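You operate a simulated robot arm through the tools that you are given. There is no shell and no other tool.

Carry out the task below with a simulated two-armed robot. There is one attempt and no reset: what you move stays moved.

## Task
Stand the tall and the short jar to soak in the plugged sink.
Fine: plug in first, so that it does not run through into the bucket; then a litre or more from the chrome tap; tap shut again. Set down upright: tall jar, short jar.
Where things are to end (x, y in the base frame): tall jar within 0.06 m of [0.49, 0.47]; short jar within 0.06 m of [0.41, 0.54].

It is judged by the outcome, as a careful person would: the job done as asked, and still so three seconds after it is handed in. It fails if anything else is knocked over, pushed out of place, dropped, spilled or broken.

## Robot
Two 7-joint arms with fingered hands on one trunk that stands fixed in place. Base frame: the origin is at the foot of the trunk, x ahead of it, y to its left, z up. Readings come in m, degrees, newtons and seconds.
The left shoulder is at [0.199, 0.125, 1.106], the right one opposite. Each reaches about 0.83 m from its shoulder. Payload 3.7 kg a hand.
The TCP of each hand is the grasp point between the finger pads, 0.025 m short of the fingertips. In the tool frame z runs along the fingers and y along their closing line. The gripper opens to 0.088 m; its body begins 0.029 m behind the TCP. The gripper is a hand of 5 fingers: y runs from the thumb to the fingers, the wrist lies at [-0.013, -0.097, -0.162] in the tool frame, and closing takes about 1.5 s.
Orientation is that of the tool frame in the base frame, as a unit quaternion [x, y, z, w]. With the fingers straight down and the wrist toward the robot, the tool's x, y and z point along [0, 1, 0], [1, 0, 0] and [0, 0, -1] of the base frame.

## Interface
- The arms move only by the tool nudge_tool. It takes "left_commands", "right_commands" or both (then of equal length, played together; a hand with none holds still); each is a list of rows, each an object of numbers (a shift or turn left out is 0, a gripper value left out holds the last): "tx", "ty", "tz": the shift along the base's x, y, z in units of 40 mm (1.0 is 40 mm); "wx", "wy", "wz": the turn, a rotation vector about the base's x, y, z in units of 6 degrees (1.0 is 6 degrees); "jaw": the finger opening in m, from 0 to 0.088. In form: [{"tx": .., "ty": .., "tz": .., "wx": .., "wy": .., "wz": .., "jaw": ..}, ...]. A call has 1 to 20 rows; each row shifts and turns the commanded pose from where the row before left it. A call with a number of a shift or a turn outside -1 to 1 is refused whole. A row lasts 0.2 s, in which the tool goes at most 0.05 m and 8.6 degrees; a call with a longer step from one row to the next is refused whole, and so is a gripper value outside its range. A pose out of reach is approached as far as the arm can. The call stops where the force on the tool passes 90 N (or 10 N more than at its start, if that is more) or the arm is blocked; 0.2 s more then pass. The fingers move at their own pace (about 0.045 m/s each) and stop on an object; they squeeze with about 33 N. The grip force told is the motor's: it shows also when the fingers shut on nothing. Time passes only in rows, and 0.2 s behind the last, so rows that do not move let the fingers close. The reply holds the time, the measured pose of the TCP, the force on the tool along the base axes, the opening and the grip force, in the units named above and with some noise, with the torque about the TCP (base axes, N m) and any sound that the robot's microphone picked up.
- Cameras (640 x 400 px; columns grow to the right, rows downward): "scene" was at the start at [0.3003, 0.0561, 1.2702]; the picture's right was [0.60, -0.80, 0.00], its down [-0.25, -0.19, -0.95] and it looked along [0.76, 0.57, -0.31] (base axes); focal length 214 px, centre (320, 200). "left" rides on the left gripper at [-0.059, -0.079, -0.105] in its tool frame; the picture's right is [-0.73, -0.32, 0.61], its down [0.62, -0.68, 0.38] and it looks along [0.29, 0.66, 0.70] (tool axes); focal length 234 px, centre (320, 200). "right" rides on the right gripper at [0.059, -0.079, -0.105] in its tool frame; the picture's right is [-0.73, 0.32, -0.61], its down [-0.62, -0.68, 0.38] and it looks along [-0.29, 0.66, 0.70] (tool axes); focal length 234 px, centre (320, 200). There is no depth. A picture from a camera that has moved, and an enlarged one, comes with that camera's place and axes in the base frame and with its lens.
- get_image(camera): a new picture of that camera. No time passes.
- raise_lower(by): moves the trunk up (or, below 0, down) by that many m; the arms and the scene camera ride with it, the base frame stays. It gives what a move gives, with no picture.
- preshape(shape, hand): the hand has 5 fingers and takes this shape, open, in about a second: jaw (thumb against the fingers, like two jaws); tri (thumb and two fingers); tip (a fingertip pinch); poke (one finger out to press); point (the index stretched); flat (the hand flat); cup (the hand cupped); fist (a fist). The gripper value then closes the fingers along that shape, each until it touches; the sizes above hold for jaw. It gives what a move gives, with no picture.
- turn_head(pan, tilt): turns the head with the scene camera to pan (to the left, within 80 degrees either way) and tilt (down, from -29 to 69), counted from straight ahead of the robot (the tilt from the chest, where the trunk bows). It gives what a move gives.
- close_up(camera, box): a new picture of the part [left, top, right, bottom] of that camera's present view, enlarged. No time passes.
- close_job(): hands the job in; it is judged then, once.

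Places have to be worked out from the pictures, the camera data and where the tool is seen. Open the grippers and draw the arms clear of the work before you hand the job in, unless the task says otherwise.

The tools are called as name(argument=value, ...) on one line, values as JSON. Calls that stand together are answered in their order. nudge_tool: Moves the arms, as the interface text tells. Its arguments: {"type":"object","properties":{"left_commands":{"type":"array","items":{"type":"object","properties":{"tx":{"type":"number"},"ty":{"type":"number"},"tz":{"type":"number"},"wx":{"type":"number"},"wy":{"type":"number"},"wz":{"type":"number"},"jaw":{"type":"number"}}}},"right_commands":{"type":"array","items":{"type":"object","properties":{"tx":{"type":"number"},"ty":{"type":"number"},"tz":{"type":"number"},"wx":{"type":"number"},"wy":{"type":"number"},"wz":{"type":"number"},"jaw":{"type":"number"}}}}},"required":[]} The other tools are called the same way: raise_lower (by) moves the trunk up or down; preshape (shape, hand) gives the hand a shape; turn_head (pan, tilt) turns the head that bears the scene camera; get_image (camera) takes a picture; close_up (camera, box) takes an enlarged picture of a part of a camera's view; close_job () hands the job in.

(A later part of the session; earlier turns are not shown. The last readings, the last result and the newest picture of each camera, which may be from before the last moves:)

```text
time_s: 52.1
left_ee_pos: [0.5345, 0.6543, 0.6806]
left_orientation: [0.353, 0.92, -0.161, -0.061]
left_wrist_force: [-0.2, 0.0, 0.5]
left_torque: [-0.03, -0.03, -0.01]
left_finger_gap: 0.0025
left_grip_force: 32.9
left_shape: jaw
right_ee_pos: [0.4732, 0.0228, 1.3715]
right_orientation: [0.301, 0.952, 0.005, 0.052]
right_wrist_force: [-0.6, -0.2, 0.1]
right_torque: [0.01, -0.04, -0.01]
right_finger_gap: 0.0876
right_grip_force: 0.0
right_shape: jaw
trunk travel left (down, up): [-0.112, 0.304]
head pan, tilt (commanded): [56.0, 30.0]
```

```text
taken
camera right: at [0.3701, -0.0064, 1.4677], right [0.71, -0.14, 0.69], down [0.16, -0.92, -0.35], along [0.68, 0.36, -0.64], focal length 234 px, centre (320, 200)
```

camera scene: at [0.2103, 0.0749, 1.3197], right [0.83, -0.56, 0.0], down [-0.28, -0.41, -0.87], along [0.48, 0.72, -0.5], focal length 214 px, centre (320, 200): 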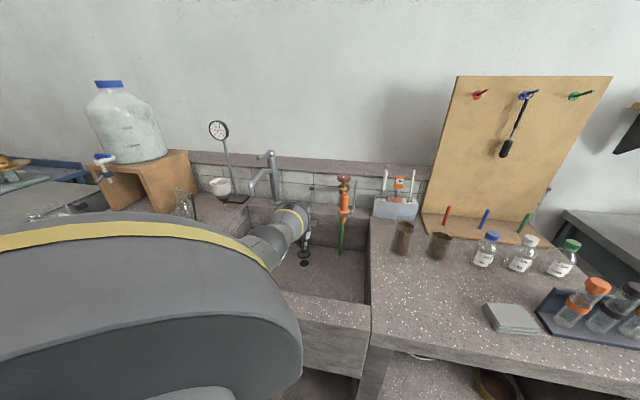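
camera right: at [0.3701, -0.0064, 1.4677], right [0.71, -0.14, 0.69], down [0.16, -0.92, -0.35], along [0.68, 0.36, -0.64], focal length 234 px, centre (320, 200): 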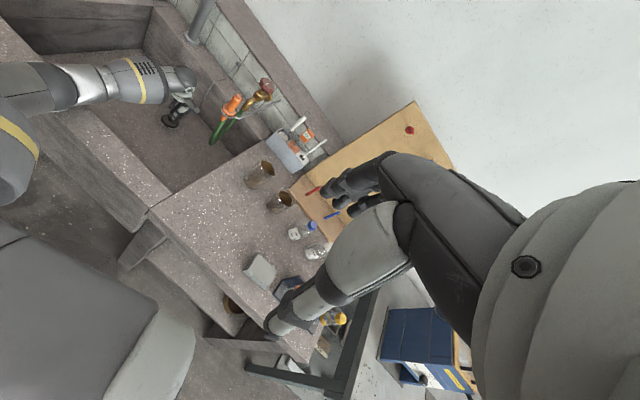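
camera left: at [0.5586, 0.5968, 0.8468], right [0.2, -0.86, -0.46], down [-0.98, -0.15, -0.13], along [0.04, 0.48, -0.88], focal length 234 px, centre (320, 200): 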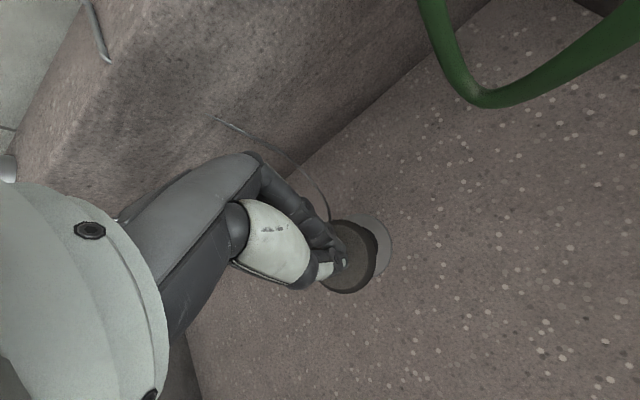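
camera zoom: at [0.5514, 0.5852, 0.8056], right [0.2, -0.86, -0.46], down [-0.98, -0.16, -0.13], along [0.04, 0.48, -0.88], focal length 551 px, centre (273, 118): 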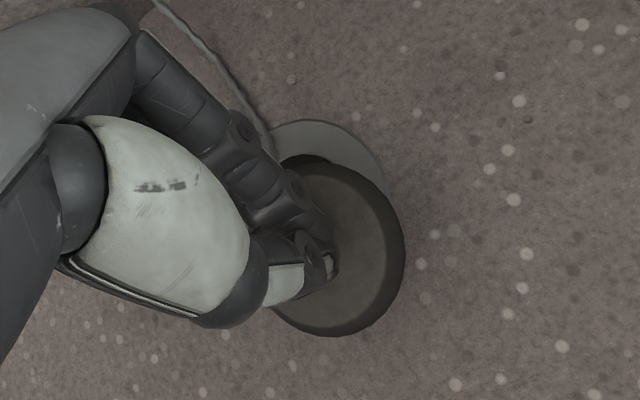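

I shift (8, 15) mm to bring the plug back over the drain axis and check before lowering.

nudge_tool(left_commands=[{"tx": 0.1, "ty": 0.18}, {"tx": 0.1, "ty": 0.18}, {}])

close_up(camera="left", box=[260, 150, 420, 320])

close_up(camera="right", box=[130, 70, 230, 140])

```text
time_s: 53.0
left_ee_pos: [0.543, 0.6688, 0.6774]
left_orientation: [0.353, 0.92, -0.161, -0.061]
left_wrist_force: [0.6, -0.3, 0.3]
left_torque: [0.0, -0.01, 0.0]
left_finger_gap: 0.0024
left_grip_force: 33.1
left_shape: jaw
right_ee_pos: [0.4751, 0.0209, 1.3691]
right_orientation: [0.301, 0.952, 0.005, 0.049]
right_wrist_force: [0.3, -0.5, 0.5]
right_torque: [0.0, -0.03, 0.01]
right_finger_gap: 0.0877
right_grip_force: 0.0
right_shape: jaw
trunk travel left (down, up): [-0.112, 0.304]
head pan, tilt (commanded): [56.0, 30.0]
```

```text
2.35 times, centred on (340, 235) of left
camera zoom: at [0.5601, 0.5993, 0.8039], right [0.2, -0.86, -0.46], down [-0.98, -0.16, -0.13], along [0.04, 0.48, -0.88], focal length 551 px, centre (273, 118)
```

zoom: 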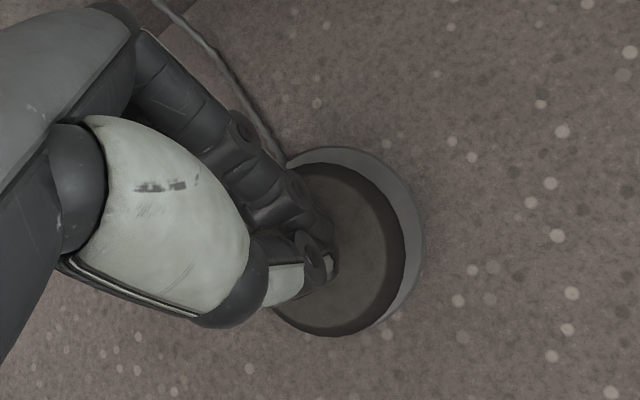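

```text
5.71 times, centred on (180, 105) of right
camera zoom: at [0.3731, -0.007, 1.4667], right [0.72, -0.14, 0.68], down [0.15, -0.92, -0.35], along [0.68, 0.36, -0.64], focal length 1338 px, centre (1120, 743)
```

zoom: 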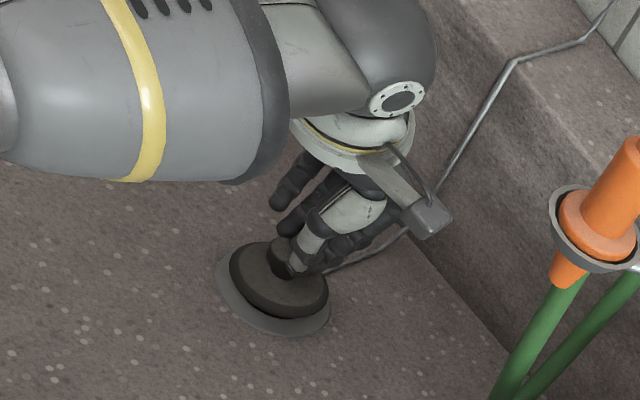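

The plug is aligned with the drain ring within about 3 mm and roughly 1 cm above it. I lower it onto the ring in small steps.

nudge_tool(left_commands=[{"tz": -0.12}, {"tz": -0.1}, {"tz": -0.1}, {"tz": -0.08}, {}])

close_up(camera="left", box=[260, 150, 420, 320])

close_up(camera="right", box=[130, 70, 230, 140])

```text
time_s: 54.1
left_ee_pos: [0.5424, 0.6675, 0.6643]
left_orientation: [0.353, 0.919, -0.162, -0.062]
left_wrist_force: [-0.4, -0.7, -1.1]
left_torque: [0.01, 0.01, -0.01]
left_finger_gap: 0.0025
left_grip_force: 32.0
left_shape: jaw
right_ee_pos: [0.4757, 0.0208, 1.3689]
right_orientation: [0.302, 0.952, 0.005, 0.05]
right_wrist_force: [-0.1, 0.1, -0.3]
right_torque: [0.0, 0.0, 0.03]
right_finger_gap: 0.0877
right_grip_force: 0.1
right_shape: jaw
trunk travel left (down, up): [-0.112, 0.304]
head pan, tilt (commanded): [56.0, 30.0]
```

```text
2.35 times, centred on (340, 235) of left
camera zoom: at [0.5599, 0.5989, 0.7884], right [0.2, -0.86, -0.46], down [-0.98, -0.16, -0.13], along [0.04, 0.48, -0.88], focal length 551 px, centre (273, 118)
```

zoom: 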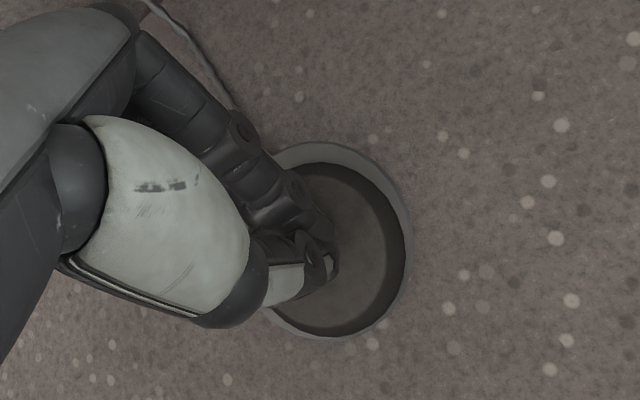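

```text
5.71 times, centred on (180, 105) of right
camera zoom: at [0.3732, -0.0071, 1.4666], right [0.72, -0.14, 0.68], down [0.15, -0.92, -0.35], along [0.68, 0.36, -0.64], focal length 1338 px, centre (1120, 743)
```

zoom: 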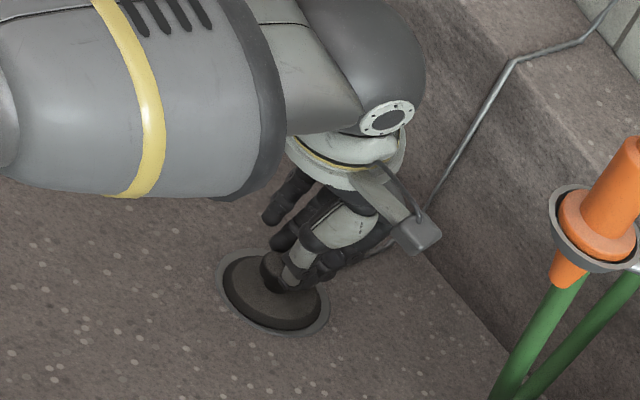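

The plug is concentric with the ring and just above it. I lower the last few millimetres until I feel contact.

nudge_tool(left_commands=[{"tx": 0.03, "tz": -0.08}, {"tz": -0.08}, {}])

close_up(camera="right", box=[130, 70, 230, 140])

close_up(camera="left", box=[260, 150, 420, 320])

```text
time_s: 55.0
left_ee_pos: [0.5448, 0.669, 0.66]
left_orientation: [0.354, 0.92, -0.158, -0.061]
left_wrist_force: [-0.5, 2.4, 15.3]
left_torque: [-0.04, 0.21, -0.05]
left_finger_gap: 0.0022
left_grip_force: 33.0
left_shape: jaw
right_ee_pos: [0.4753, 0.0203, 1.3702]
right_orientation: [0.301, 0.952, 0.005, 0.05]
right_wrist_force: [1.1, -0.2, 0.3]
right_torque: [-0.02, 0.02, 0.01]
right_finger_gap: 0.0876
right_grip_force: 0.1
right_shape: jaw
trunk travel left (down, up): [-0.112, 0.304]
head pan, tilt (commanded): [56.0, 30.0]
```

```text
5.71 times, centred on (180, 105) of right
camera zoom: at [0.3713, -0.0085, 1.4674], right [0.72, -0.14, 0.68], down [0.15, -0.92, -0.35], along [0.68, 0.36, -0.64], focal length 1338 px, centre (1120, 743)
```

zoom: 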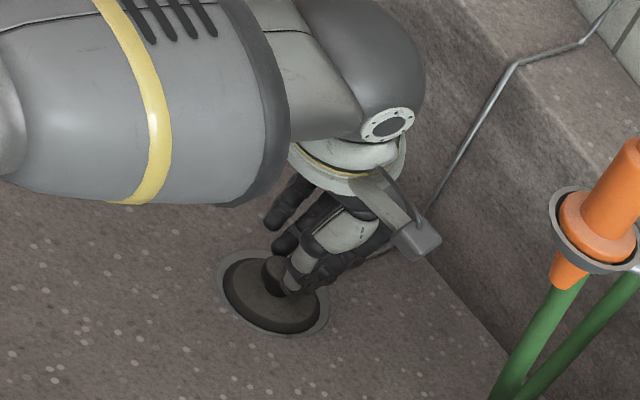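

```text
2.35 times, centred on (340, 235) of left
camera zoom: at [0.561, 0.599, 0.7849], right [0.2, -0.86, -0.46], down [-0.98, -0.15, -0.13], along [0.04, 0.48, -0.88], focal length 551 px, centre (273, 118)
```

zoom: 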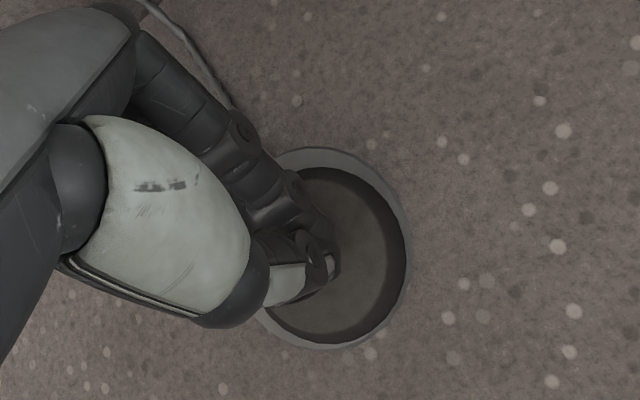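

Contact at about 15 N and the plug sits concentric in the ring. I open the fingers, rise clear and inspect the seat.

nudge_tool(left_commands=[{"tz": 0.06}, {"jaw": 0.03}, {"jaw": 0.05}, {"jaw": 0.05}, {"jaw": 0.05}, {"tz": 0.3}, {"tz": 0.6}, {"tz": 0.6}, {"tz": 0.6}, {}])

close_up(camera="left", box=[260, 150, 420, 320])

close_up(camera="right", box=[130, 70, 230, 140])

```text
time_s: 57.1
left_ee_pos: [0.5457, 0.6686, 0.7424]
left_orientation: [0.354, 0.919, -0.161, -0.063]
left_wrist_force: [-0.3, -0.2, 0.3]
left_torque: [0.01, 0.01, -0.02]
left_finger_gap: 0.0497
left_grip_force: 0.0
left_shape: jaw
right_ee_pos: [0.4767, 0.0212, 1.3692]
right_orientation: [0.301, 0.952, 0.006, 0.05]
right_wrist_force: [-0.7, 0.4, 0.4]
right_torque: [-0.01, 0.01, 0.0]
right_finger_gap: 0.0877
right_grip_force: 0.0
right_shape: jaw
trunk travel left (down, up): [-0.112, 0.304]
head pan, tilt (commanded): [56.0, 30.0]
```

```text
2.35 times, centred on (340, 235) of left
camera zoom: at [0.5614, 0.5992, 0.8677], right [0.2, -0.86, -0.46], down [-0.98, -0.16, -0.13], along [0.04, 0.48, -0.88], focal length 551 px, centre (273, 118)
```

zoom: 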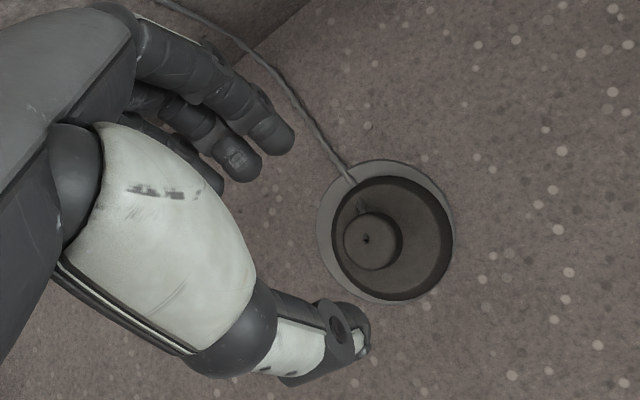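

```text
5.71 times, centred on (180, 105) of right
camera zoom: at [0.3734, -0.007, 1.4665], right [0.72, -0.14, 0.68], down [0.15, -0.92, -0.35], along [0.68, 0.36, -0.64], focal length 1338 px, centre (1120, 743)
```

zoom: 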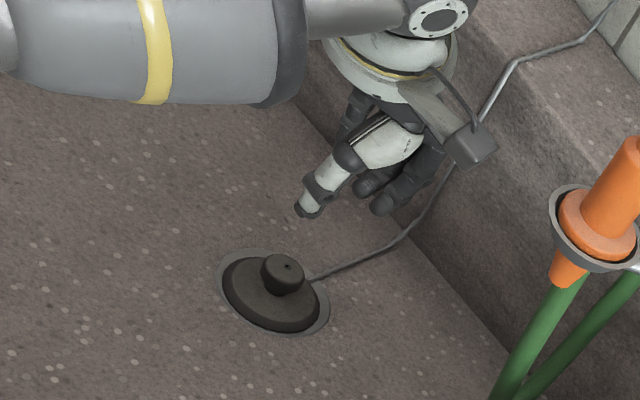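

The plug sits flat and concentric, covering the hole. Next is the chrome tap. I lift the left hand clear and take enlarged views of the lever to understand how it works.

nudge_tool(left_commands=[{"tx": -0.3, "ty": -0.4, "tz": 0.9}, {"tx": -0.3, "ty": -0.4, "tz": 0.9}, {"tx": -0.3, "ty": -0.4, "tz": 0.9}, {"tx": -0.3, "ty": -0.4, "tz": 0.9}, {"tx": -0.3, "ty": -0.4, "tz": 0.9, "wx": 0.62, "wy": -0.557}, {"tx": -0.3, "ty": -0.4, "tz": 0.9, "wx": 0.62, "wy": -0.557}, {"tx": -0.3, "ty": -0.4, "tz": 0.9, "wx": 0.62, "wy": -0.557}, {"tx": -0.3, "ty": -0.4, "tz": 0.9, "wx": 0.62, "wy": -0.557}, {}])

get_image(camera="left")

get_image(camera="scene")

```text
time_s: 59.1
left_ee_pos: [0.4476, 0.5402, 1.0288]
left_orientation: [0.359, 0.933, 0.001, -0.001]
left_wrist_force: [-0.4, 0.1, 0.4]
left_torque: [-0.01, -0.02, -0.01]
left_finger_gap: 0.0497
left_grip_force: 0.0
left_shape: jaw
right_ee_pos: [0.4768, 0.0217, 1.3697]
right_orientation: [0.302, 0.952, 0.005, 0.049]
right_wrist_force: [0.0, -0.7, -0.3]
right_torque: [0.03, 0.02, 0.0]
right_finger_gap: 0.0875
right_grip_force: 0.1
right_shape: jaw
trunk travel left (down, up): [-0.112, 0.304]
head pan, tilt (commanded): [56.0, 30.0]
```

```text
taken
camera left: at [0.4382, 0.4408, 1.1333], right [0.32, -0.72, -0.61], down [-0.92, -0.09, -0.38], along [0.22, 0.68, -0.69], focal length 234 px, centre (320, 200)
```

left: 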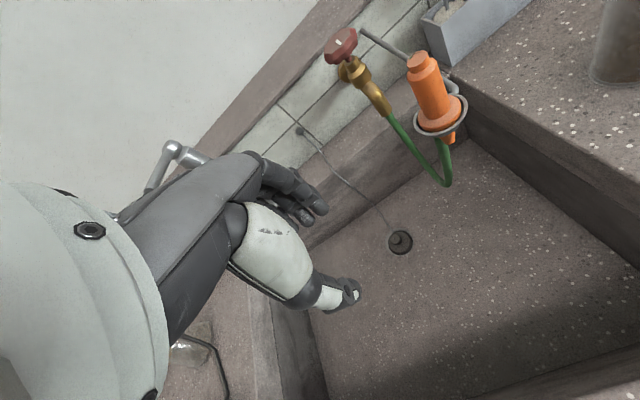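

```text
taken
camera scene: at [0.2979, 0.0751, 1.2274], right [0.83, -0.56, 0.0], down [-0.28, -0.41, -0.87], along [0.48, 0.72, -0.5], focal length 214 px, centre (320, 200)
```

scene: 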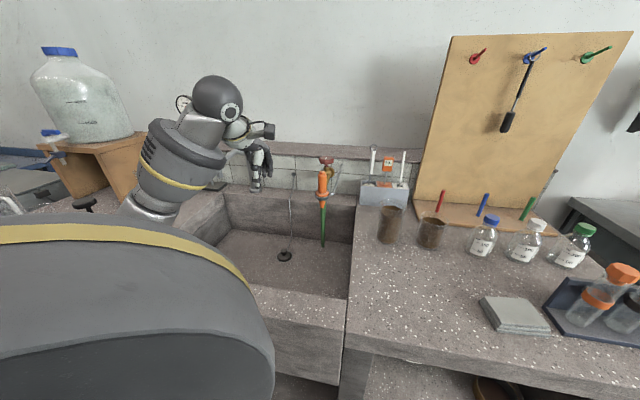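

The left arm hides the tap in the scene view, so I check the right camera for it.

get_image(camera="right")

close_up(camera="left", box=[100, 110, 260, 210])

```text
taken
camera right: at [0.3737, -0.0068, 1.4663], right [0.72, -0.14, 0.68], down [0.15, -0.92, -0.35], along [0.68, 0.36, -0.64], focal length 234 px, centre (320, 200)
```

right: 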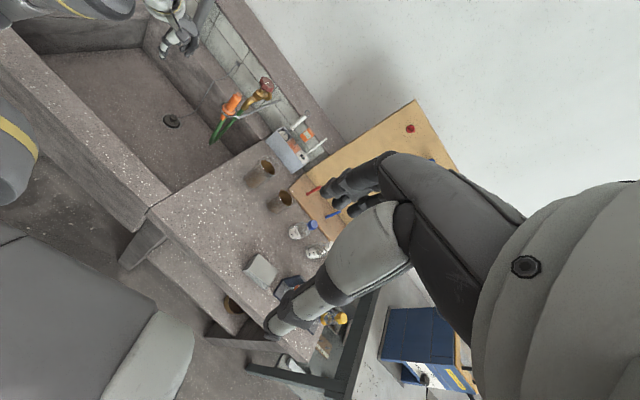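

```text
4.00 times, centred on (180, 160) of left
camera zoom: at [0.4382, 0.4408, 1.1333], right [0.32, -0.72, -0.61], down [-0.92, -0.09, -0.38], along [0.22, 0.68, -0.69], focal length 937 px, centre (880, 360)
```

zoom: 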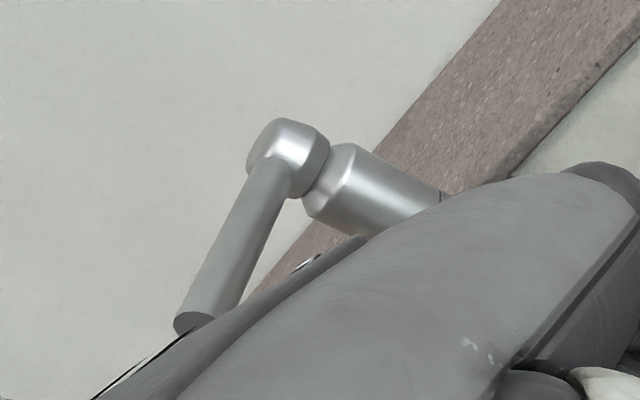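

The lever is a bar on a cap coaxial with the tap body, running from the hub (0.523, 0.889, 1.045) to its tip (0.446, 0.828, 1.058); it probably swings sideways. I want to straddle it with thumb and fingers on either side, so I try yawing the hand by about 80° in free space.

nudge_tool(left_commands=[{"wz": 1.0, "tz": 0.3}, {"wz": 1.0, "tz": 0.3}, {"wz": 1.0, "tz": 0.3}, {"wz": 1.0, "tz": 0.3}, {"wz": 1.0}, {"wz": 1.0}, {"wz": 1.0}, {"wz": 1.0}, {"wz": 1.0}, {"wz": 1.0}, {"wz": 1.0}, {"wz": 1.0}, {"wz": 1.0}])

get_image(camera="left")

get_image(camera="scene")

```text
time_s: 62.0
left_ee_pos: [0.3992, 0.6202, 0.967]
left_orientation: [-0.309, 0.951, -0.001, 0.001]
left_wrist_force: [-0.1, 0.4, 0.3]
left_torque: [0.02, 0.02, 0.0]
left_finger_gap: 0.0496
left_grip_force: 0.0
left_shape: jaw
left hand out of reach, approached as far as the arm can: row 6, 7, 8, 9, 10, 11, 12, 13
right_ee_pos: [0.4757, 0.0225, 1.3705]
right_orientation: [0.301, 0.952, 0.005, 0.049]
right_wrist_force: [-0.2, -0.5, 0.3]
right_torque: [0.02, -0.03, 0.0]
right_finger_gap: 0.0876
right_grip_force: 0.0
right_shape: jaw
trunk travel left (down, up): [-0.112, 0.304]
head pan, tilt (commanded): [56.0, 30.0]
```

```text
taken
camera left: at [0.4922, 0.5892, 1.0719], right [0.78, 0.17, -0.61], down [-0.1, -0.92, -0.38], along [-0.62, 0.36, -0.7], focal length 234 px, centre (320, 200)
```

left: 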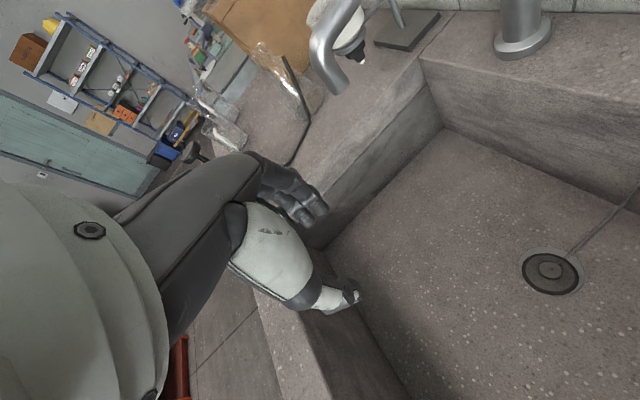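

```text
taken
camera scene: at [0.2977, 0.075, 1.2275], right [0.83, -0.56, 0.0], down [-0.28, -0.41, -0.87], along [0.48, 0.72, -0.5], focal length 214 px, centre (320, 200)
```

scene: 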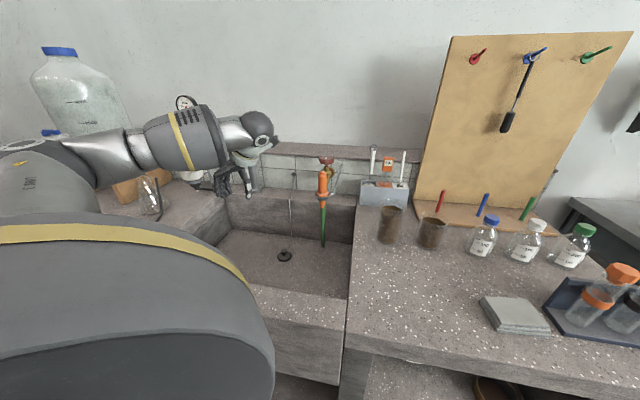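

That wrist pose runs into joint limits, so I'll push the lever sideways with closed fingers instead, keeping the usual yaw. I rotate back and rise in front of the tap, closing the hand.

nudge_tool(left_commands=[{"tx": 0.1, "ty": -0.2, "tz": 0.6, "wz": -0.9, "jaw": 0.0}, {"tx": 0.1, "ty": -0.2, "tz": 0.7, "wz": -0.9}, {"tx": 0.1, "ty": -0.2, "tz": 0.7, "wz": -0.9}, {"tx": 0.1, "ty": -0.2, "tz": 0.7, "wz": -0.9}, {"tx": 0.1, "ty": -0.2, "tz": 0.7, "wz": -0.9}, {"tx": 0.1, "tz": 0.4, "wz": -0.9}, {"tx": 0.1, "wz": -0.9}, {"tx": 0.1, "wz": -0.9}, {"tx": 0.1, "wz": -0.9}, {"tx": 0.1, "wz": -0.9}, {"wz": -0.9}, {"wz": -0.9}, {"wz": -0.9}, {}])

get_image(camera="left")

get_image(camera="scene")

```text
time_s: 65.0
left_ee_pos: [0.4248, 0.6033, 1.0851]
left_orientation: [0.295, 0.956, 0.001, -0.001]
left_wrist_force: [-0.2, -0.4, 0.3]
left_torque: [0.02, 0.01, 0.03]
left_finger_gap: 0.0001
left_grip_force: 32.9
left_shape: jaw
left hand out of reach, approached as far as the arm can: row 1, 2, 3, 4, 5
right_ee_pos: [0.4751, 0.0203, 1.3709]
right_orientation: [0.301, 0.952, 0.005, 0.049]
right_wrist_force: [1.0, -0.4, -1.0]
right_torque: [0.0, 0.03, -0.01]
right_finger_gap: 0.0877
right_grip_force: 0.1
right_shape: jaw
trunk travel left (down, up): [-0.112, 0.304]
head pan, tilt (commanded): [56.0, 30.0]
```

```text
taken
camera left: at [0.4274, 0.5033, 1.1892], right [0.42, -0.67, -0.61], down [-0.9, -0.21, -0.38], along [0.13, 0.71, -0.69], focal length 234 px, centre (320, 200)
```

left: 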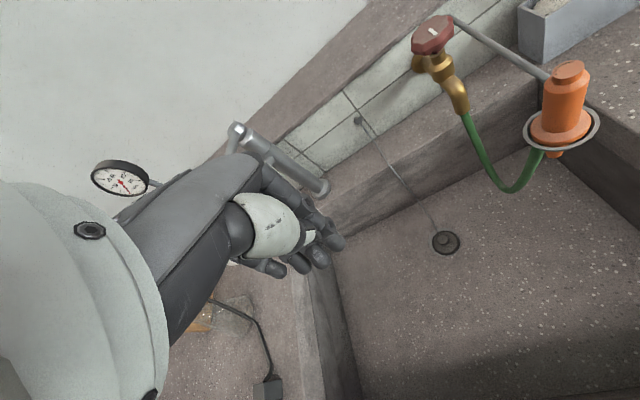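

```text
taken
camera scene: at [0.2975, 0.0748, 1.2276], right [0.83, -0.56, 0.0], down [-0.28, -0.41, -0.87], along [0.48, 0.72, -0.5], focal length 214 px, centre (320, 200)
```

scene: 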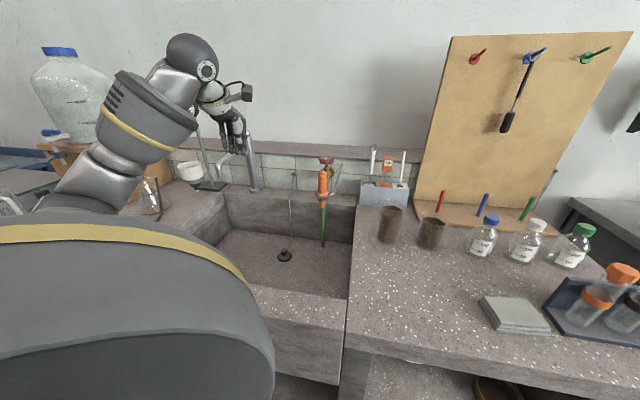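

The hand is back in front of the tap, closed. I bring it to the right side of the lever, tilted 35° forward, with fingertips at z ≈ 1.035 (just above the spout tube), ready to push left.

nudge_tool(left_commands=[{"tx": 0.346, "ty": 0.61, "tz": -0.1, "wx": 0.59, "wy": -0.59, "wz": -0.24}, {"tx": 0.346, "ty": 0.61, "tz": -0.1, "wx": 0.59, "wy": -0.59, "wz": -0.24}, {"tx": 0.346, "ty": 0.61, "tz": -0.1, "wx": 0.59, "wy": -0.59, "wz": -0.24}, {"tx": 0.346, "ty": 0.61, "tz": -0.1, "wx": 0.59, "wy": -0.59, "wz": -0.24}, {"tx": 0.346, "ty": 0.61, "tz": -0.1, "wx": 0.59, "wy": -0.59, "wz": -0.24}, {"tx": 0.346, "ty": 0.61, "tz": -0.1, "wx": 0.59, "wy": -0.59, "wz": -0.24}, {"tx": 0.346, "ty": 0.61, "tz": -0.1, "wx": 0.59, "wy": -0.59, "wz": -0.24}, {}])

get_image(camera="left")

close_up(camera="scene", box=[150, 80, 350, 220])

```text
time_s: 66.8
left_ee_pos: [0.5201, 0.7764, 1.0576]
left_orientation: [0.362, 0.882, 0.268, 0.141]
left_wrist_force: [-0.4, -0.7, -0.2]
left_torque: [0.01, 0.0, -0.01]
left_finger_gap: 0.0001
left_grip_force: 32.5
left_shape: jaw
right_ee_pos: [0.475, 0.0217, 1.3705]
right_orientation: [0.301, 0.952, 0.006, 0.049]
right_wrist_force: [0.1, 0.1, -0.3]
right_torque: [-0.04, -0.04, -0.01]
right_finger_gap: 0.0877
right_grip_force: 0.0
right_shape: jaw
trunk travel left (down, up): [-0.112, 0.304]
head pan, tilt (commanded): [56.0, 30.0]
```

```text
taken
camera left: at [0.4699, 0.6461, 1.1005], right [0.59, -0.49, -0.64], down [-0.65, 0.18, -0.74], along [0.47, 0.86, -0.21], focal length 234 px, centre (320, 200)
```

left: 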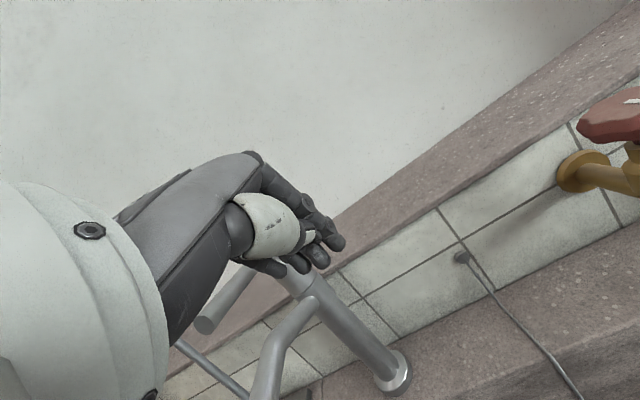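

```text
2.86 times, centred on (250, 150) of scene
camera zoom: at [0.2973, 0.0748, 1.2277], right [0.83, -0.56, 0.0], down [-0.28, -0.41, -0.87], along [0.48, 0.72, -0.5], focal length 613 px, centre (520, 343)
```

zoom: 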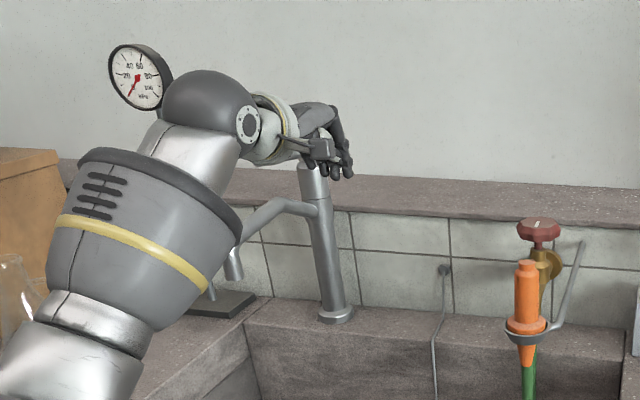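

The hand sits to the right of the lever. I push left in small steps and watch the force.

nudge_tool(left_commands=[{"tx": -0.23, "ty": 0.29}, {"tx": -0.23, "ty": 0.29}, {}])

get_image(camera="left")

close_up(camera="scene", box=[150, 80, 350, 220])

```text
time_s: 67.5
left_ee_pos: [0.5024, 0.7976, 1.0569]
left_orientation: [0.362, 0.882, 0.266, 0.141]
left_wrist_force: [0.2, -0.3, -0.2]
left_torque: [-0.02, 0.0, 0.01]
left_finger_gap: 0.0
left_grip_force: 32.8
left_shape: jaw
right_ee_pos: [0.4753, 0.0214, 1.3702]
right_orientation: [0.301, 0.952, 0.005, 0.049]
right_wrist_force: [0.1, -0.5, 0.6]
right_torque: [-0.01, 0.01, -0.01]
right_finger_gap: 0.0877
right_grip_force: 0.0
right_shape: jaw
trunk travel left (down, up): [-0.112, 0.304]
head pan, tilt (commanded): [56.0, 30.0]
```

```text
taken
camera left: at [0.4516, 0.6689, 1.1003], right [0.59, -0.49, -0.64], down [-0.65, 0.18, -0.74], along [0.47, 0.86, -0.21], focal length 234 px, centre (320, 200)
```

left: 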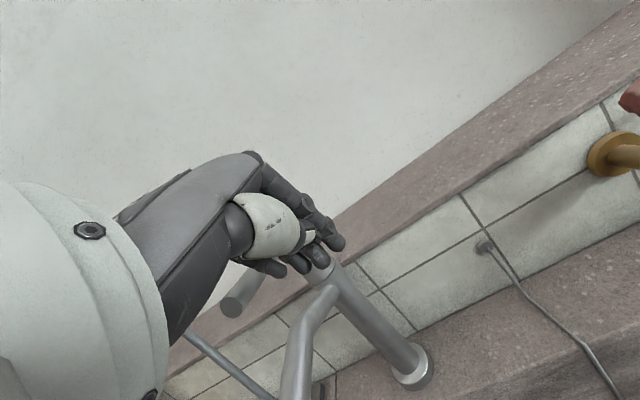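

```text
2.86 times, centred on (250, 150) of scene
camera zoom: at [0.2975, 0.0749, 1.2276], right [0.83, -0.56, 0.0], down [-0.28, -0.41, -0.87], along [0.48, 0.72, -0.5], focal length 613 px, centre (520, 343)
```

zoom: 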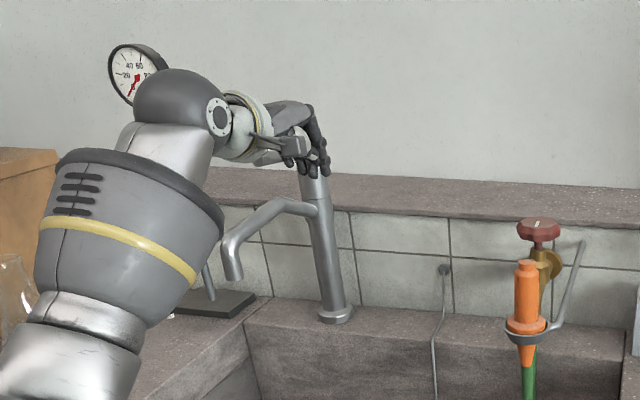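

No contact yet; the lever line is still about 5.8 cm to the left of the grasp point. I keep pushing in 10–12 mm steps.

nudge_tool(left_commands=[{"tx": -0.18, "ty": 0.23}, {"tx": -0.18, "ty": 0.23}, {}])

get_image(camera="left")

```text
time_s: 68.3
left_ee_pos: [0.4887, 0.8155, 1.0565]
left_orientation: [0.362, 0.882, 0.268, 0.14]
left_wrist_force: [8.0, -6.5, 1.6]
left_torque: [0.04, 0.04, -0.08]
left_finger_gap: 0.0
left_grip_force: 32.6
left_shape: jaw
right_ee_pos: [0.4768, 0.0209, 1.3693]
right_orientation: [0.302, 0.952, 0.006, 0.049]
right_wrist_force: [-0.1, -0.2, 0.1]
right_torque: [-0.02, 0.02, 0.02]
right_finger_gap: 0.0876
right_grip_force: 0.0
right_shape: jaw
trunk travel left (down, up): [-0.112, 0.304]
head pan, tilt (commanded): [56.0, 30.0]
```

```text
taken
camera left: at [0.4379, 0.6859, 1.1007], right [0.59, -0.49, -0.64], down [-0.65, 0.18, -0.74], along [0.48, 0.85, -0.21], focal length 234 px, centre (320, 200)
```

left: 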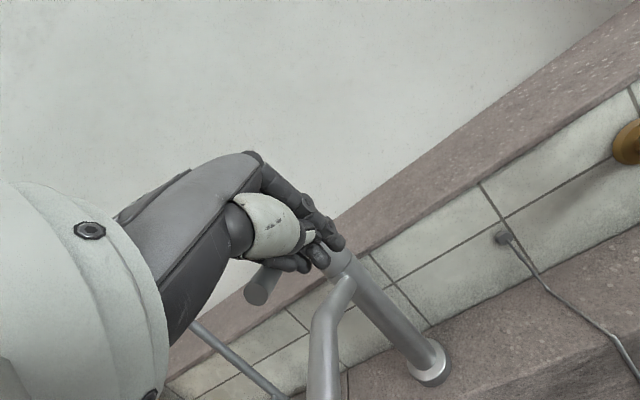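

Contact with about 10 N and the lever tip hasn't moved yet. I push another centimetre to see whether it yields.

nudge_tool(left_commands=[{"tx": -0.12, "ty": 0.15}, {"tx": -0.08, "ty": 0.1}, {}])

get_image(camera="left")

```text
time_s: 69.2
left_ee_pos: [0.4854, 0.8199, 1.0591]
left_orientation: [0.365, 0.881, 0.267, 0.14]
left_wrist_force: [30.4, -27.9, 2.8]
left_torque: [-0.01, -0.01, -0.24]
left_finger_gap: 0.0
left_grip_force: 33.2
left_shape: jaw
right_ee_pos: [0.4797, 0.0176, 1.3675]
right_orientation: [0.302, 0.952, 0.006, 0.047]
right_wrist_force: [0.4, -0.1, -0.2]
right_torque: [0.0, -0.03, 0.01]
right_finger_gap: 0.0877
right_grip_force: 0.1
right_shape: jaw
trunk travel left (down, up): [-0.112, 0.304]
head pan, tilt (commanded): [56.0, 30.0]
```

```text
taken
camera left: at [0.4334, 0.6916, 1.1024], right [0.59, -0.49, -0.64], down [-0.65, 0.19, -0.74], along [0.48, 0.85, -0.21], focal length 234 px, centre (320, 200)
```

left: 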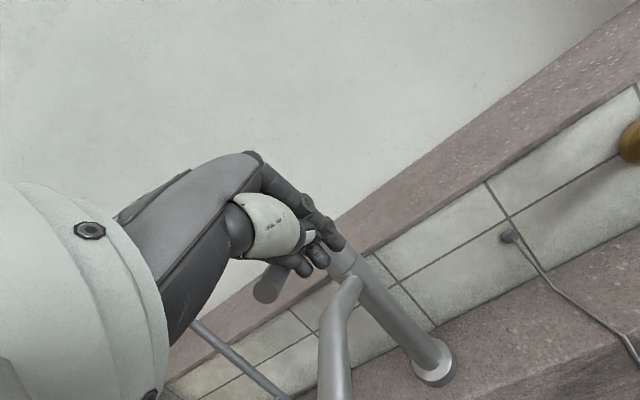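

41 N without any motion, so it doesn't open to the left. I back off, pass over the top of the lever to its left side, and then try pushing right.

nudge_tool(left_commands=[{"tx": 0.2, "ty": -0.25}, {"tx": 0.2, "ty": -0.25, "tz": 0.2}, {"tz": 0.8}, {"tz": 0.8}, {"tz": 0.7}, {"tx": -0.4, "ty": 0.4}, {"tx": -0.5, "ty": 0.6}, {"tx": -0.5, "ty": 0.6}, {"tx": -0.55, "ty": 0.6}, {}])

get_image(camera="left")

close_up(camera="scene", box=[150, 60, 350, 220])

```text
time_s: 71.3
left_ee_pos: [0.4185, 0.8934, 1.1565]
left_orientation: [0.362, 0.882, 0.268, 0.141]
left_wrist_force: [-0.5, 0.8, -0.2]
left_torque: [0.0, -0.02, -0.02]
left_finger_gap: 0.0
left_grip_force: 32.9
left_shape: jaw
right_ee_pos: [0.4763, 0.0209, 1.3702]
right_orientation: [0.301, 0.952, 0.005, 0.049]
right_wrist_force: [-0.6, -0.2, -0.4]
right_torque: [-0.02, 0.0, 0.02]
right_finger_gap: 0.0879
right_grip_force: 0.1
right_shape: jaw
trunk travel left (down, up): [-0.112, 0.304]
head pan, tilt (commanded): [56.0, 30.0]
```

```text
taken
camera left: at [0.3676, 0.7654, 1.1999], right [0.59, -0.49, -0.64], down [-0.65, 0.18, -0.74], along [0.47, 0.86, -0.21], focal length 234 px, centre (320, 200)
```

left: 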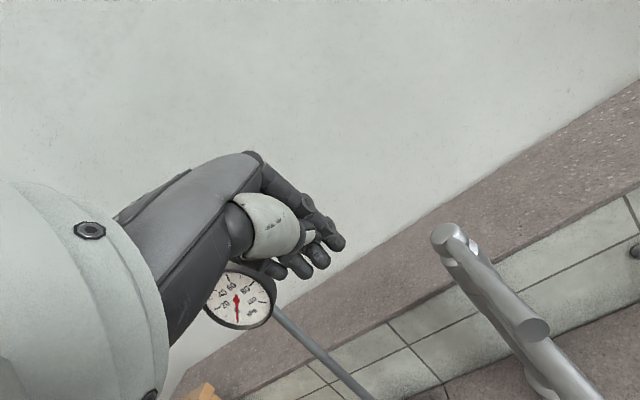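

```text
2.50 times, centred on (250, 140) of scene
camera zoom: at [0.2979, 0.075, 1.2274], right [0.83, -0.56, 0.0], down [-0.28, -0.41, -0.87], along [0.48, 0.72, -0.5], focal length 536 px, centre (495, 350)
```

zoom: 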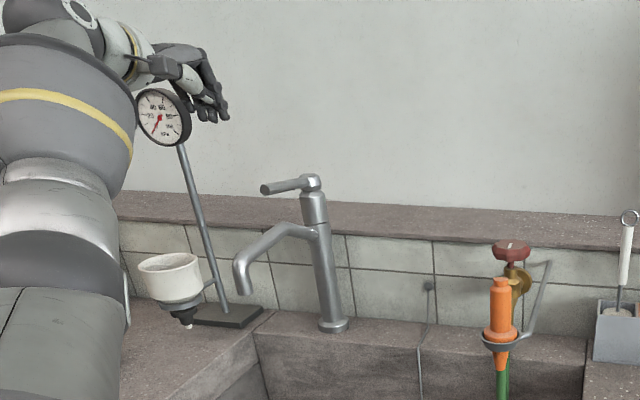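

The gauge stands about 12 cm beyond the hand, so I keep clear of it. The lever is to the right of the fingers. I lower straight down beside it to z ≈ 1.057.

nudge_tool(left_commands=[{"tz": -0.7}, {"tz": -0.7}, {"tz": -0.6}, {"tz": -0.45}, {}])

get_image(camera="left")

close_up(camera="scene", box=[150, 60, 350, 220])

```text
time_s: 72.5
left_ee_pos: [0.4174, 0.894, 1.0576]
left_orientation: [0.362, 0.882, 0.267, 0.14]
left_wrist_force: [0.6, 1.1, 0.0]
left_torque: [0.0, 0.02, -0.04]
left_finger_gap: 0.0001
left_grip_force: 33.1
left_shape: jaw
right_ee_pos: [0.4752, 0.0191, 1.3711]
right_orientation: [0.302, 0.952, 0.005, 0.05]
right_wrist_force: [0.8, -0.3, -0.6]
right_torque: [0.0, -0.02, -0.03]
right_finger_gap: 0.0875
right_grip_force: 0.1
right_shape: jaw
trunk travel left (down, up): [-0.112, 0.304]
head pan, tilt (commanded): [56.0, 30.0]
```

```text
taken
camera left: at [0.3664, 0.764, 1.1017], right [0.59, -0.49, -0.64], down [-0.65, 0.18, -0.74], along [0.47, 0.86, -0.21], focal length 234 px, centre (320, 200)
```

left: 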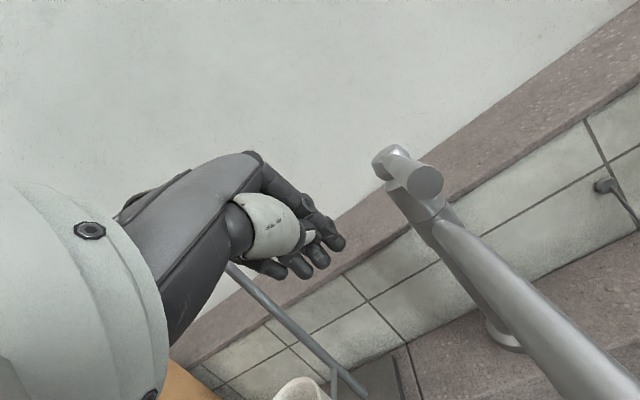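

```text
2.50 times, centred on (250, 140) of scene
camera zoom: at [0.2974, 0.0748, 1.2277], right [0.83, -0.56, 0.0], down [-0.28, -0.41, -0.87], along [0.48, 0.72, -0.5], focal length 536 px, centre (495, 350)
```

zoom: 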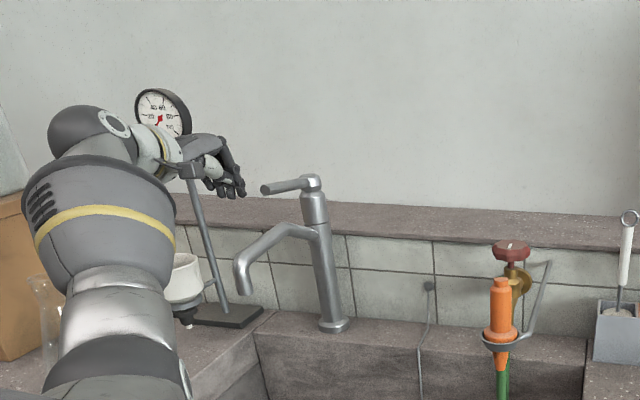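

The fingers are left of the lever. I push right in small steps and watch force and sound.

nudge_tool(left_commands=[{"tx": 0.19, "ty": -0.23}, {"tx": 0.19, "ty": -0.23}, {"tx": 0.12, "ty": -0.15}, {}])

get_image(camera="left")

```text
time_s: 73.5
left_ee_pos: [0.4375, 0.8689, 1.0586]
left_orientation: [0.362, 0.882, 0.267, 0.141]
left_wrist_force: [0.1, -0.5, -0.7]
left_torque: [0.02, -0.04, 0.02]
left_finger_gap: 0.0
left_grip_force: 32.6
left_shape: jaw
right_ee_pos: [0.4754, 0.0207, 1.3695]
right_orientation: [0.301, 0.952, 0.005, 0.05]
right_wrist_force: [-0.7, 0.0, 0.9]
right_torque: [0.0, -0.01, 0.03]
right_finger_gap: 0.0877
right_grip_force: 0.0
right_shape: jaw
trunk travel left (down, up): [-0.112, 0.304]
head pan, tilt (commanded): [56.0, 30.0]
```

```text
taken
camera left: at [0.3868, 0.74, 1.1025], right [0.59, -0.49, -0.64], down [-0.65, 0.18, -0.74], along [0.47, 0.86, -0.21], focal length 234 px, centre (320, 200)
```

left: 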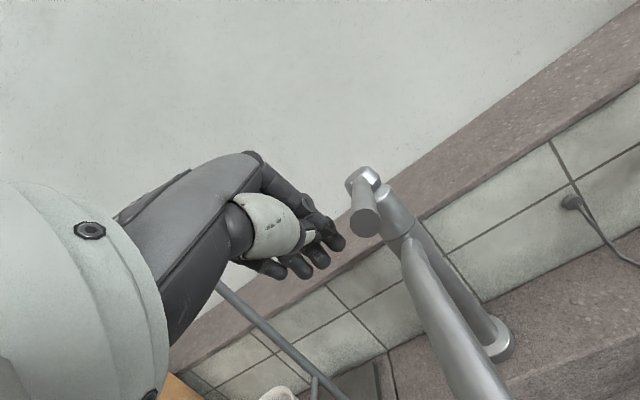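

The index is about to touch the lever. I push on in small steps.

nudge_tool(left_commands=[{"tx": 0.12, "ty": -0.15}, {"tx": 0.12, "ty": -0.15}, {"tx": 0.12, "ty": -0.15}, {}])

get_image(camera="left")

```text
time_s: 74.5
left_ee_pos: [0.4486, 0.8537, 1.0587]
left_orientation: [0.36, 0.883, 0.268, 0.141]
left_wrist_force: [-13.0, 18.3, 1.8]
left_torque: [0.04, 0.07, 0.19]
left_finger_gap: 0.0001
left_grip_force: 33.0
left_shape: jaw
right_ee_pos: [0.4729, 0.0234, 1.3704]
right_orientation: [0.301, 0.952, 0.005, 0.051]
right_wrist_force: [-0.3, -0.2, -1.2]
right_torque: [0.02, 0.03, 0.01]
right_finger_gap: 0.0876
right_grip_force: 0.0
right_shape: jaw
trunk travel left (down, up): [-0.112, 0.304]
head pan, tilt (commanded): [56.0, 30.0]
```

```text
taken
camera left: at [0.3988, 0.7247, 1.1029], right [0.6, -0.48, -0.64], down [-0.65, 0.18, -0.74], along [0.47, 0.86, -0.21], focal length 234 px, centre (320, 200)
```

left: 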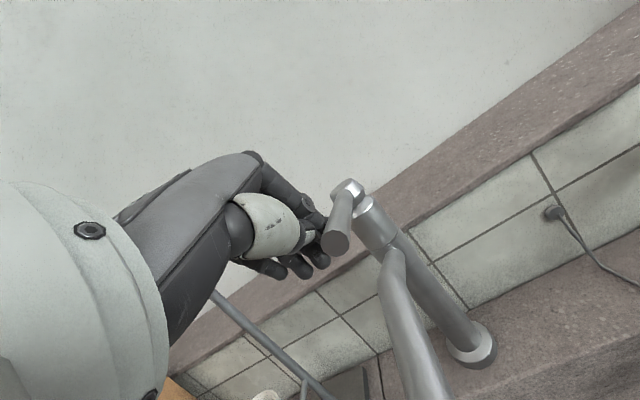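

22 N so far without clear motion. I push a little further to see whether it yields to this side.

nudge_tool(left_commands=[{"tx": 0.1, "ty": -0.13}, {"tx": 0.1, "ty": -0.13}, {}])

get_image(camera="left")

```text
time_s: 75.3
left_ee_pos: [0.4491, 0.8516, 1.0584]
left_orientation: [0.352, 0.885, 0.271, 0.141]
left_wrist_force: [-44.2, 54.1, 5.2]
left_torque: [0.19, 0.12, 0.65]
left_finger_gap: 0.0
left_grip_force: 33.3
left_shape: jaw
right_ee_pos: [0.4685, 0.0285, 1.3729]
right_orientation: [0.302, 0.952, 0.003, 0.053]
right_wrist_force: [0.7, -0.8, 0.0]
right_torque: [-0.01, 0.01, 0.0]
right_finger_gap: 0.0877
right_grip_force: 0.0
right_shape: jaw
trunk travel left (down, up): [-0.112, 0.304]
head pan, tilt (commanded): [56.0, 30.0]
```

```text
taken
camera left: at [0.4005, 0.7206, 1.1023], right [0.61, -0.47, -0.64], down [-0.65, 0.17, -0.74], along [0.46, 0.87, -0.2], focal length 234 px, centre (320, 200)
```

left: 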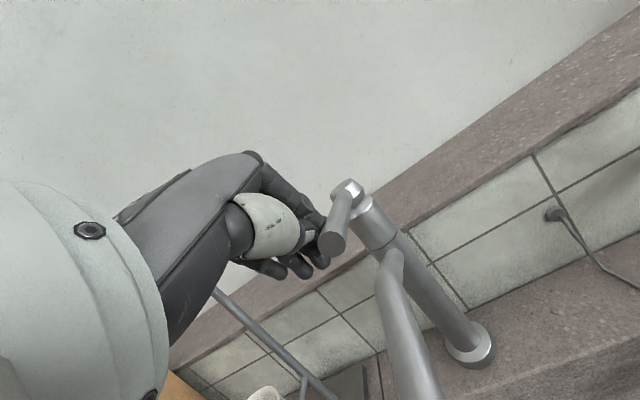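

70 N and still blocked, so the lever does not swing; it must be a lift lever. I back off, rise and retreat, then roll the hand about its finger axis so that thumb and fingers can pinch the lever from both sides.

nudge_tool(left_commands=[{"tx": -0.25, "ty": 0.3}, {"tx": -0.15, "ty": 0.2, "tz": 0.3}, {"tz": 0.8}, {"tz": 0.8}, {"tz": 0.8}, {"ty": -0.9, "tz": 0.2}, {"ty": -0.9, "tz": 0.2}, {"ty": -0.9}, {"ty": -0.5}, {}])

nudge_tool(left_commands=[{"wx": -0.444, "wy": -0.422, "wz": 0.783, "jaw": 0.06}, {"wx": -0.444, "wy": -0.422, "wz": 0.783}, {"wx": -0.444, "wy": -0.422, "wz": 0.783}, {"wx": -0.444, "wy": -0.422, "wz": 0.783}, {"wx": -0.444, "wy": -0.422, "wz": 0.783}, {"wx": -0.444, "wy": -0.422, "wz": 0.783}, {"wx": -0.444, "wy": -0.422, "wz": 0.783}, {}])

get_image(camera="scene")

get_image(camera="left")

```text
time_s: 77.5
left_ee_pos: [0.4449, 0.7335, 1.1838]
left_orientation: [0.362, 0.882, 0.267, 0.142]
left_wrist_force: [-0.5, -0.3, 0.3]
left_torque: [-0.04, 0.03, -0.04]
left_finger_gap: 0.0
left_grip_force: 33.1
left_shape: jaw
right_ee_pos: [0.4761, 0.0208, 1.3697]
right_orientation: [0.301, 0.952, 0.006, 0.049]
right_wrist_force: [-1.2, -0.3, 0.3]
right_torque: [0.01, 0.02, 0.01]
right_finger_gap: 0.0877
right_grip_force: 0.0
right_shape: jaw
trunk travel left (down, up): [-0.112, 0.304]
head pan, tilt (commanded): [56.0, 30.0]
```

```text
time_s: 79.3
left_ee_pos: [0.445, 0.733, 1.1831]
left_orientation: [0.027, 0.947, 0.203, 0.248]
left_wrist_force: [0.3, -0.8, 0.5]
left_torque: [0.04, 0.01, 0.0]
left_finger_gap: 0.0596
left_grip_force: 0.0
left_shape: jaw
right_ee_pos: [0.4756, 0.021, 1.3697]
right_orientation: [0.301, 0.952, 0.005, 0.049]
right_wrist_force: [0.9, 0.0, -0.4]
right_torque: [-0.01, 0.0, -0.01]
right_finger_gap: 0.0875
right_grip_force: 0.1
right_shape: jaw
trunk travel left (down, up): [-0.112, 0.304]
head pan, tilt (commanded): [56.0, 30.0]
```

```text
taken
camera scene: at [0.2975, 0.0749, 1.2276], right [0.83, -0.56, 0.0], down [-0.28, -0.41, -0.87], along [0.48, 0.72, -0.5], focal length 214 px, centre (320, 200)
```

scene: 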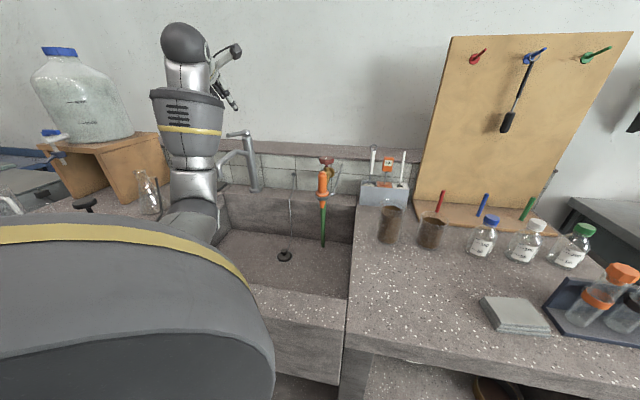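

```text
taken
camera left: at [0.4481, 0.6116, 1.2616], right [0.94, -0.18, -0.28], down [-0.33, -0.39, -0.86], along [0.05, 0.9, -0.43], focal length 234 px, centre (320, 200)
```

left: 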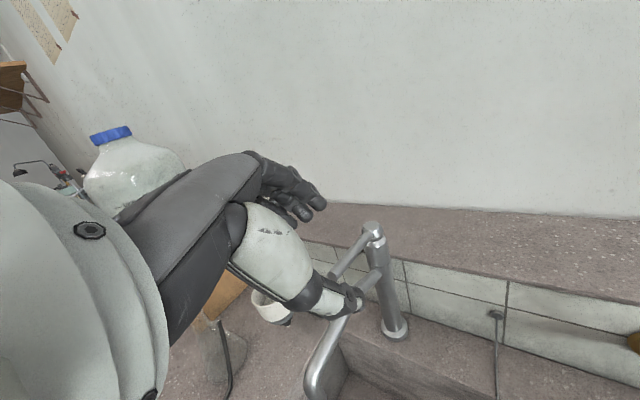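

No limit so far. I complete the second half of the roll.

nudge_tool(left_commands=[{"wx": -0.444, "wy": -0.422, "wz": 0.783}, {"wx": -0.444, "wy": -0.422, "wz": 0.783}, {"wx": -0.444, "wy": -0.422, "wz": 0.783}, {"wx": -0.444, "wy": -0.422, "wz": 0.783}, {"wx": -0.444, "wy": -0.422, "wz": 0.783}, {"wx": -0.444, "wy": -0.422, "wz": 0.783}, {"wx": -0.444, "wy": -0.422, "wz": 0.783}, {}])

get_image(camera="scene")

get_image(camera="left")

```text
time_s: 81.2
left_ee_pos: [0.4456, 0.734, 1.1828]
left_orientation: [-0.311, 0.887, 0.112, 0.322]
left_wrist_force: [0.0, -0.3, -0.8]
left_torque: [0.03, -0.05, 0.02]
left_finger_gap: 0.06
left_grip_force: 0.1
left_shape: jaw
right_ee_pos: [0.4767, 0.0196, 1.3701]
right_orientation: [0.301, 0.952, 0.005, 0.05]
right_wrist_force: [0.5, 0.0, -0.5]
right_torque: [0.02, -0.04, 0.01]
right_finger_gap: 0.0875
right_grip_force: 0.1
right_shape: jaw
trunk travel left (down, up): [-0.112, 0.304]
head pan, tilt (commanded): [56.0, 30.0]
```

```text
taken
camera scene: at [0.2975, 0.0749, 1.2276], right [0.83, -0.56, 0.0], down [-0.28, -0.41, -0.87], along [0.48, 0.72, -0.5], focal length 214 px, centre (320, 200)
```

scene: 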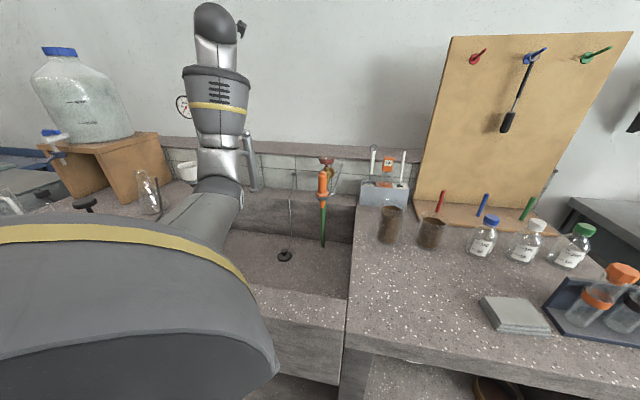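

```text
taken
camera left: at [0.4753, 0.656, 1.3008], right [0.94, 0.34, 0.0], down [0.24, -0.68, -0.69], along [-0.24, 0.65, -0.72], focal length 234 px, centre (320, 200)
```

left: 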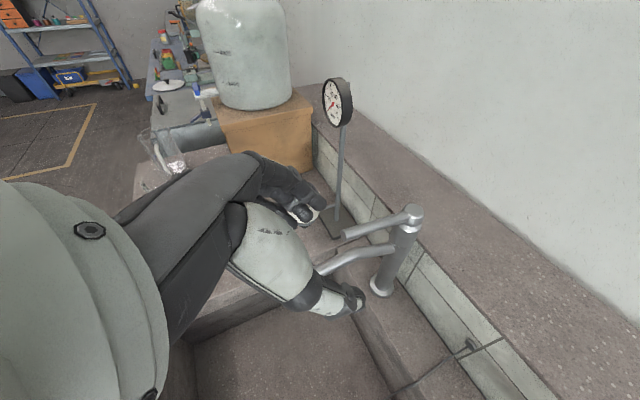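

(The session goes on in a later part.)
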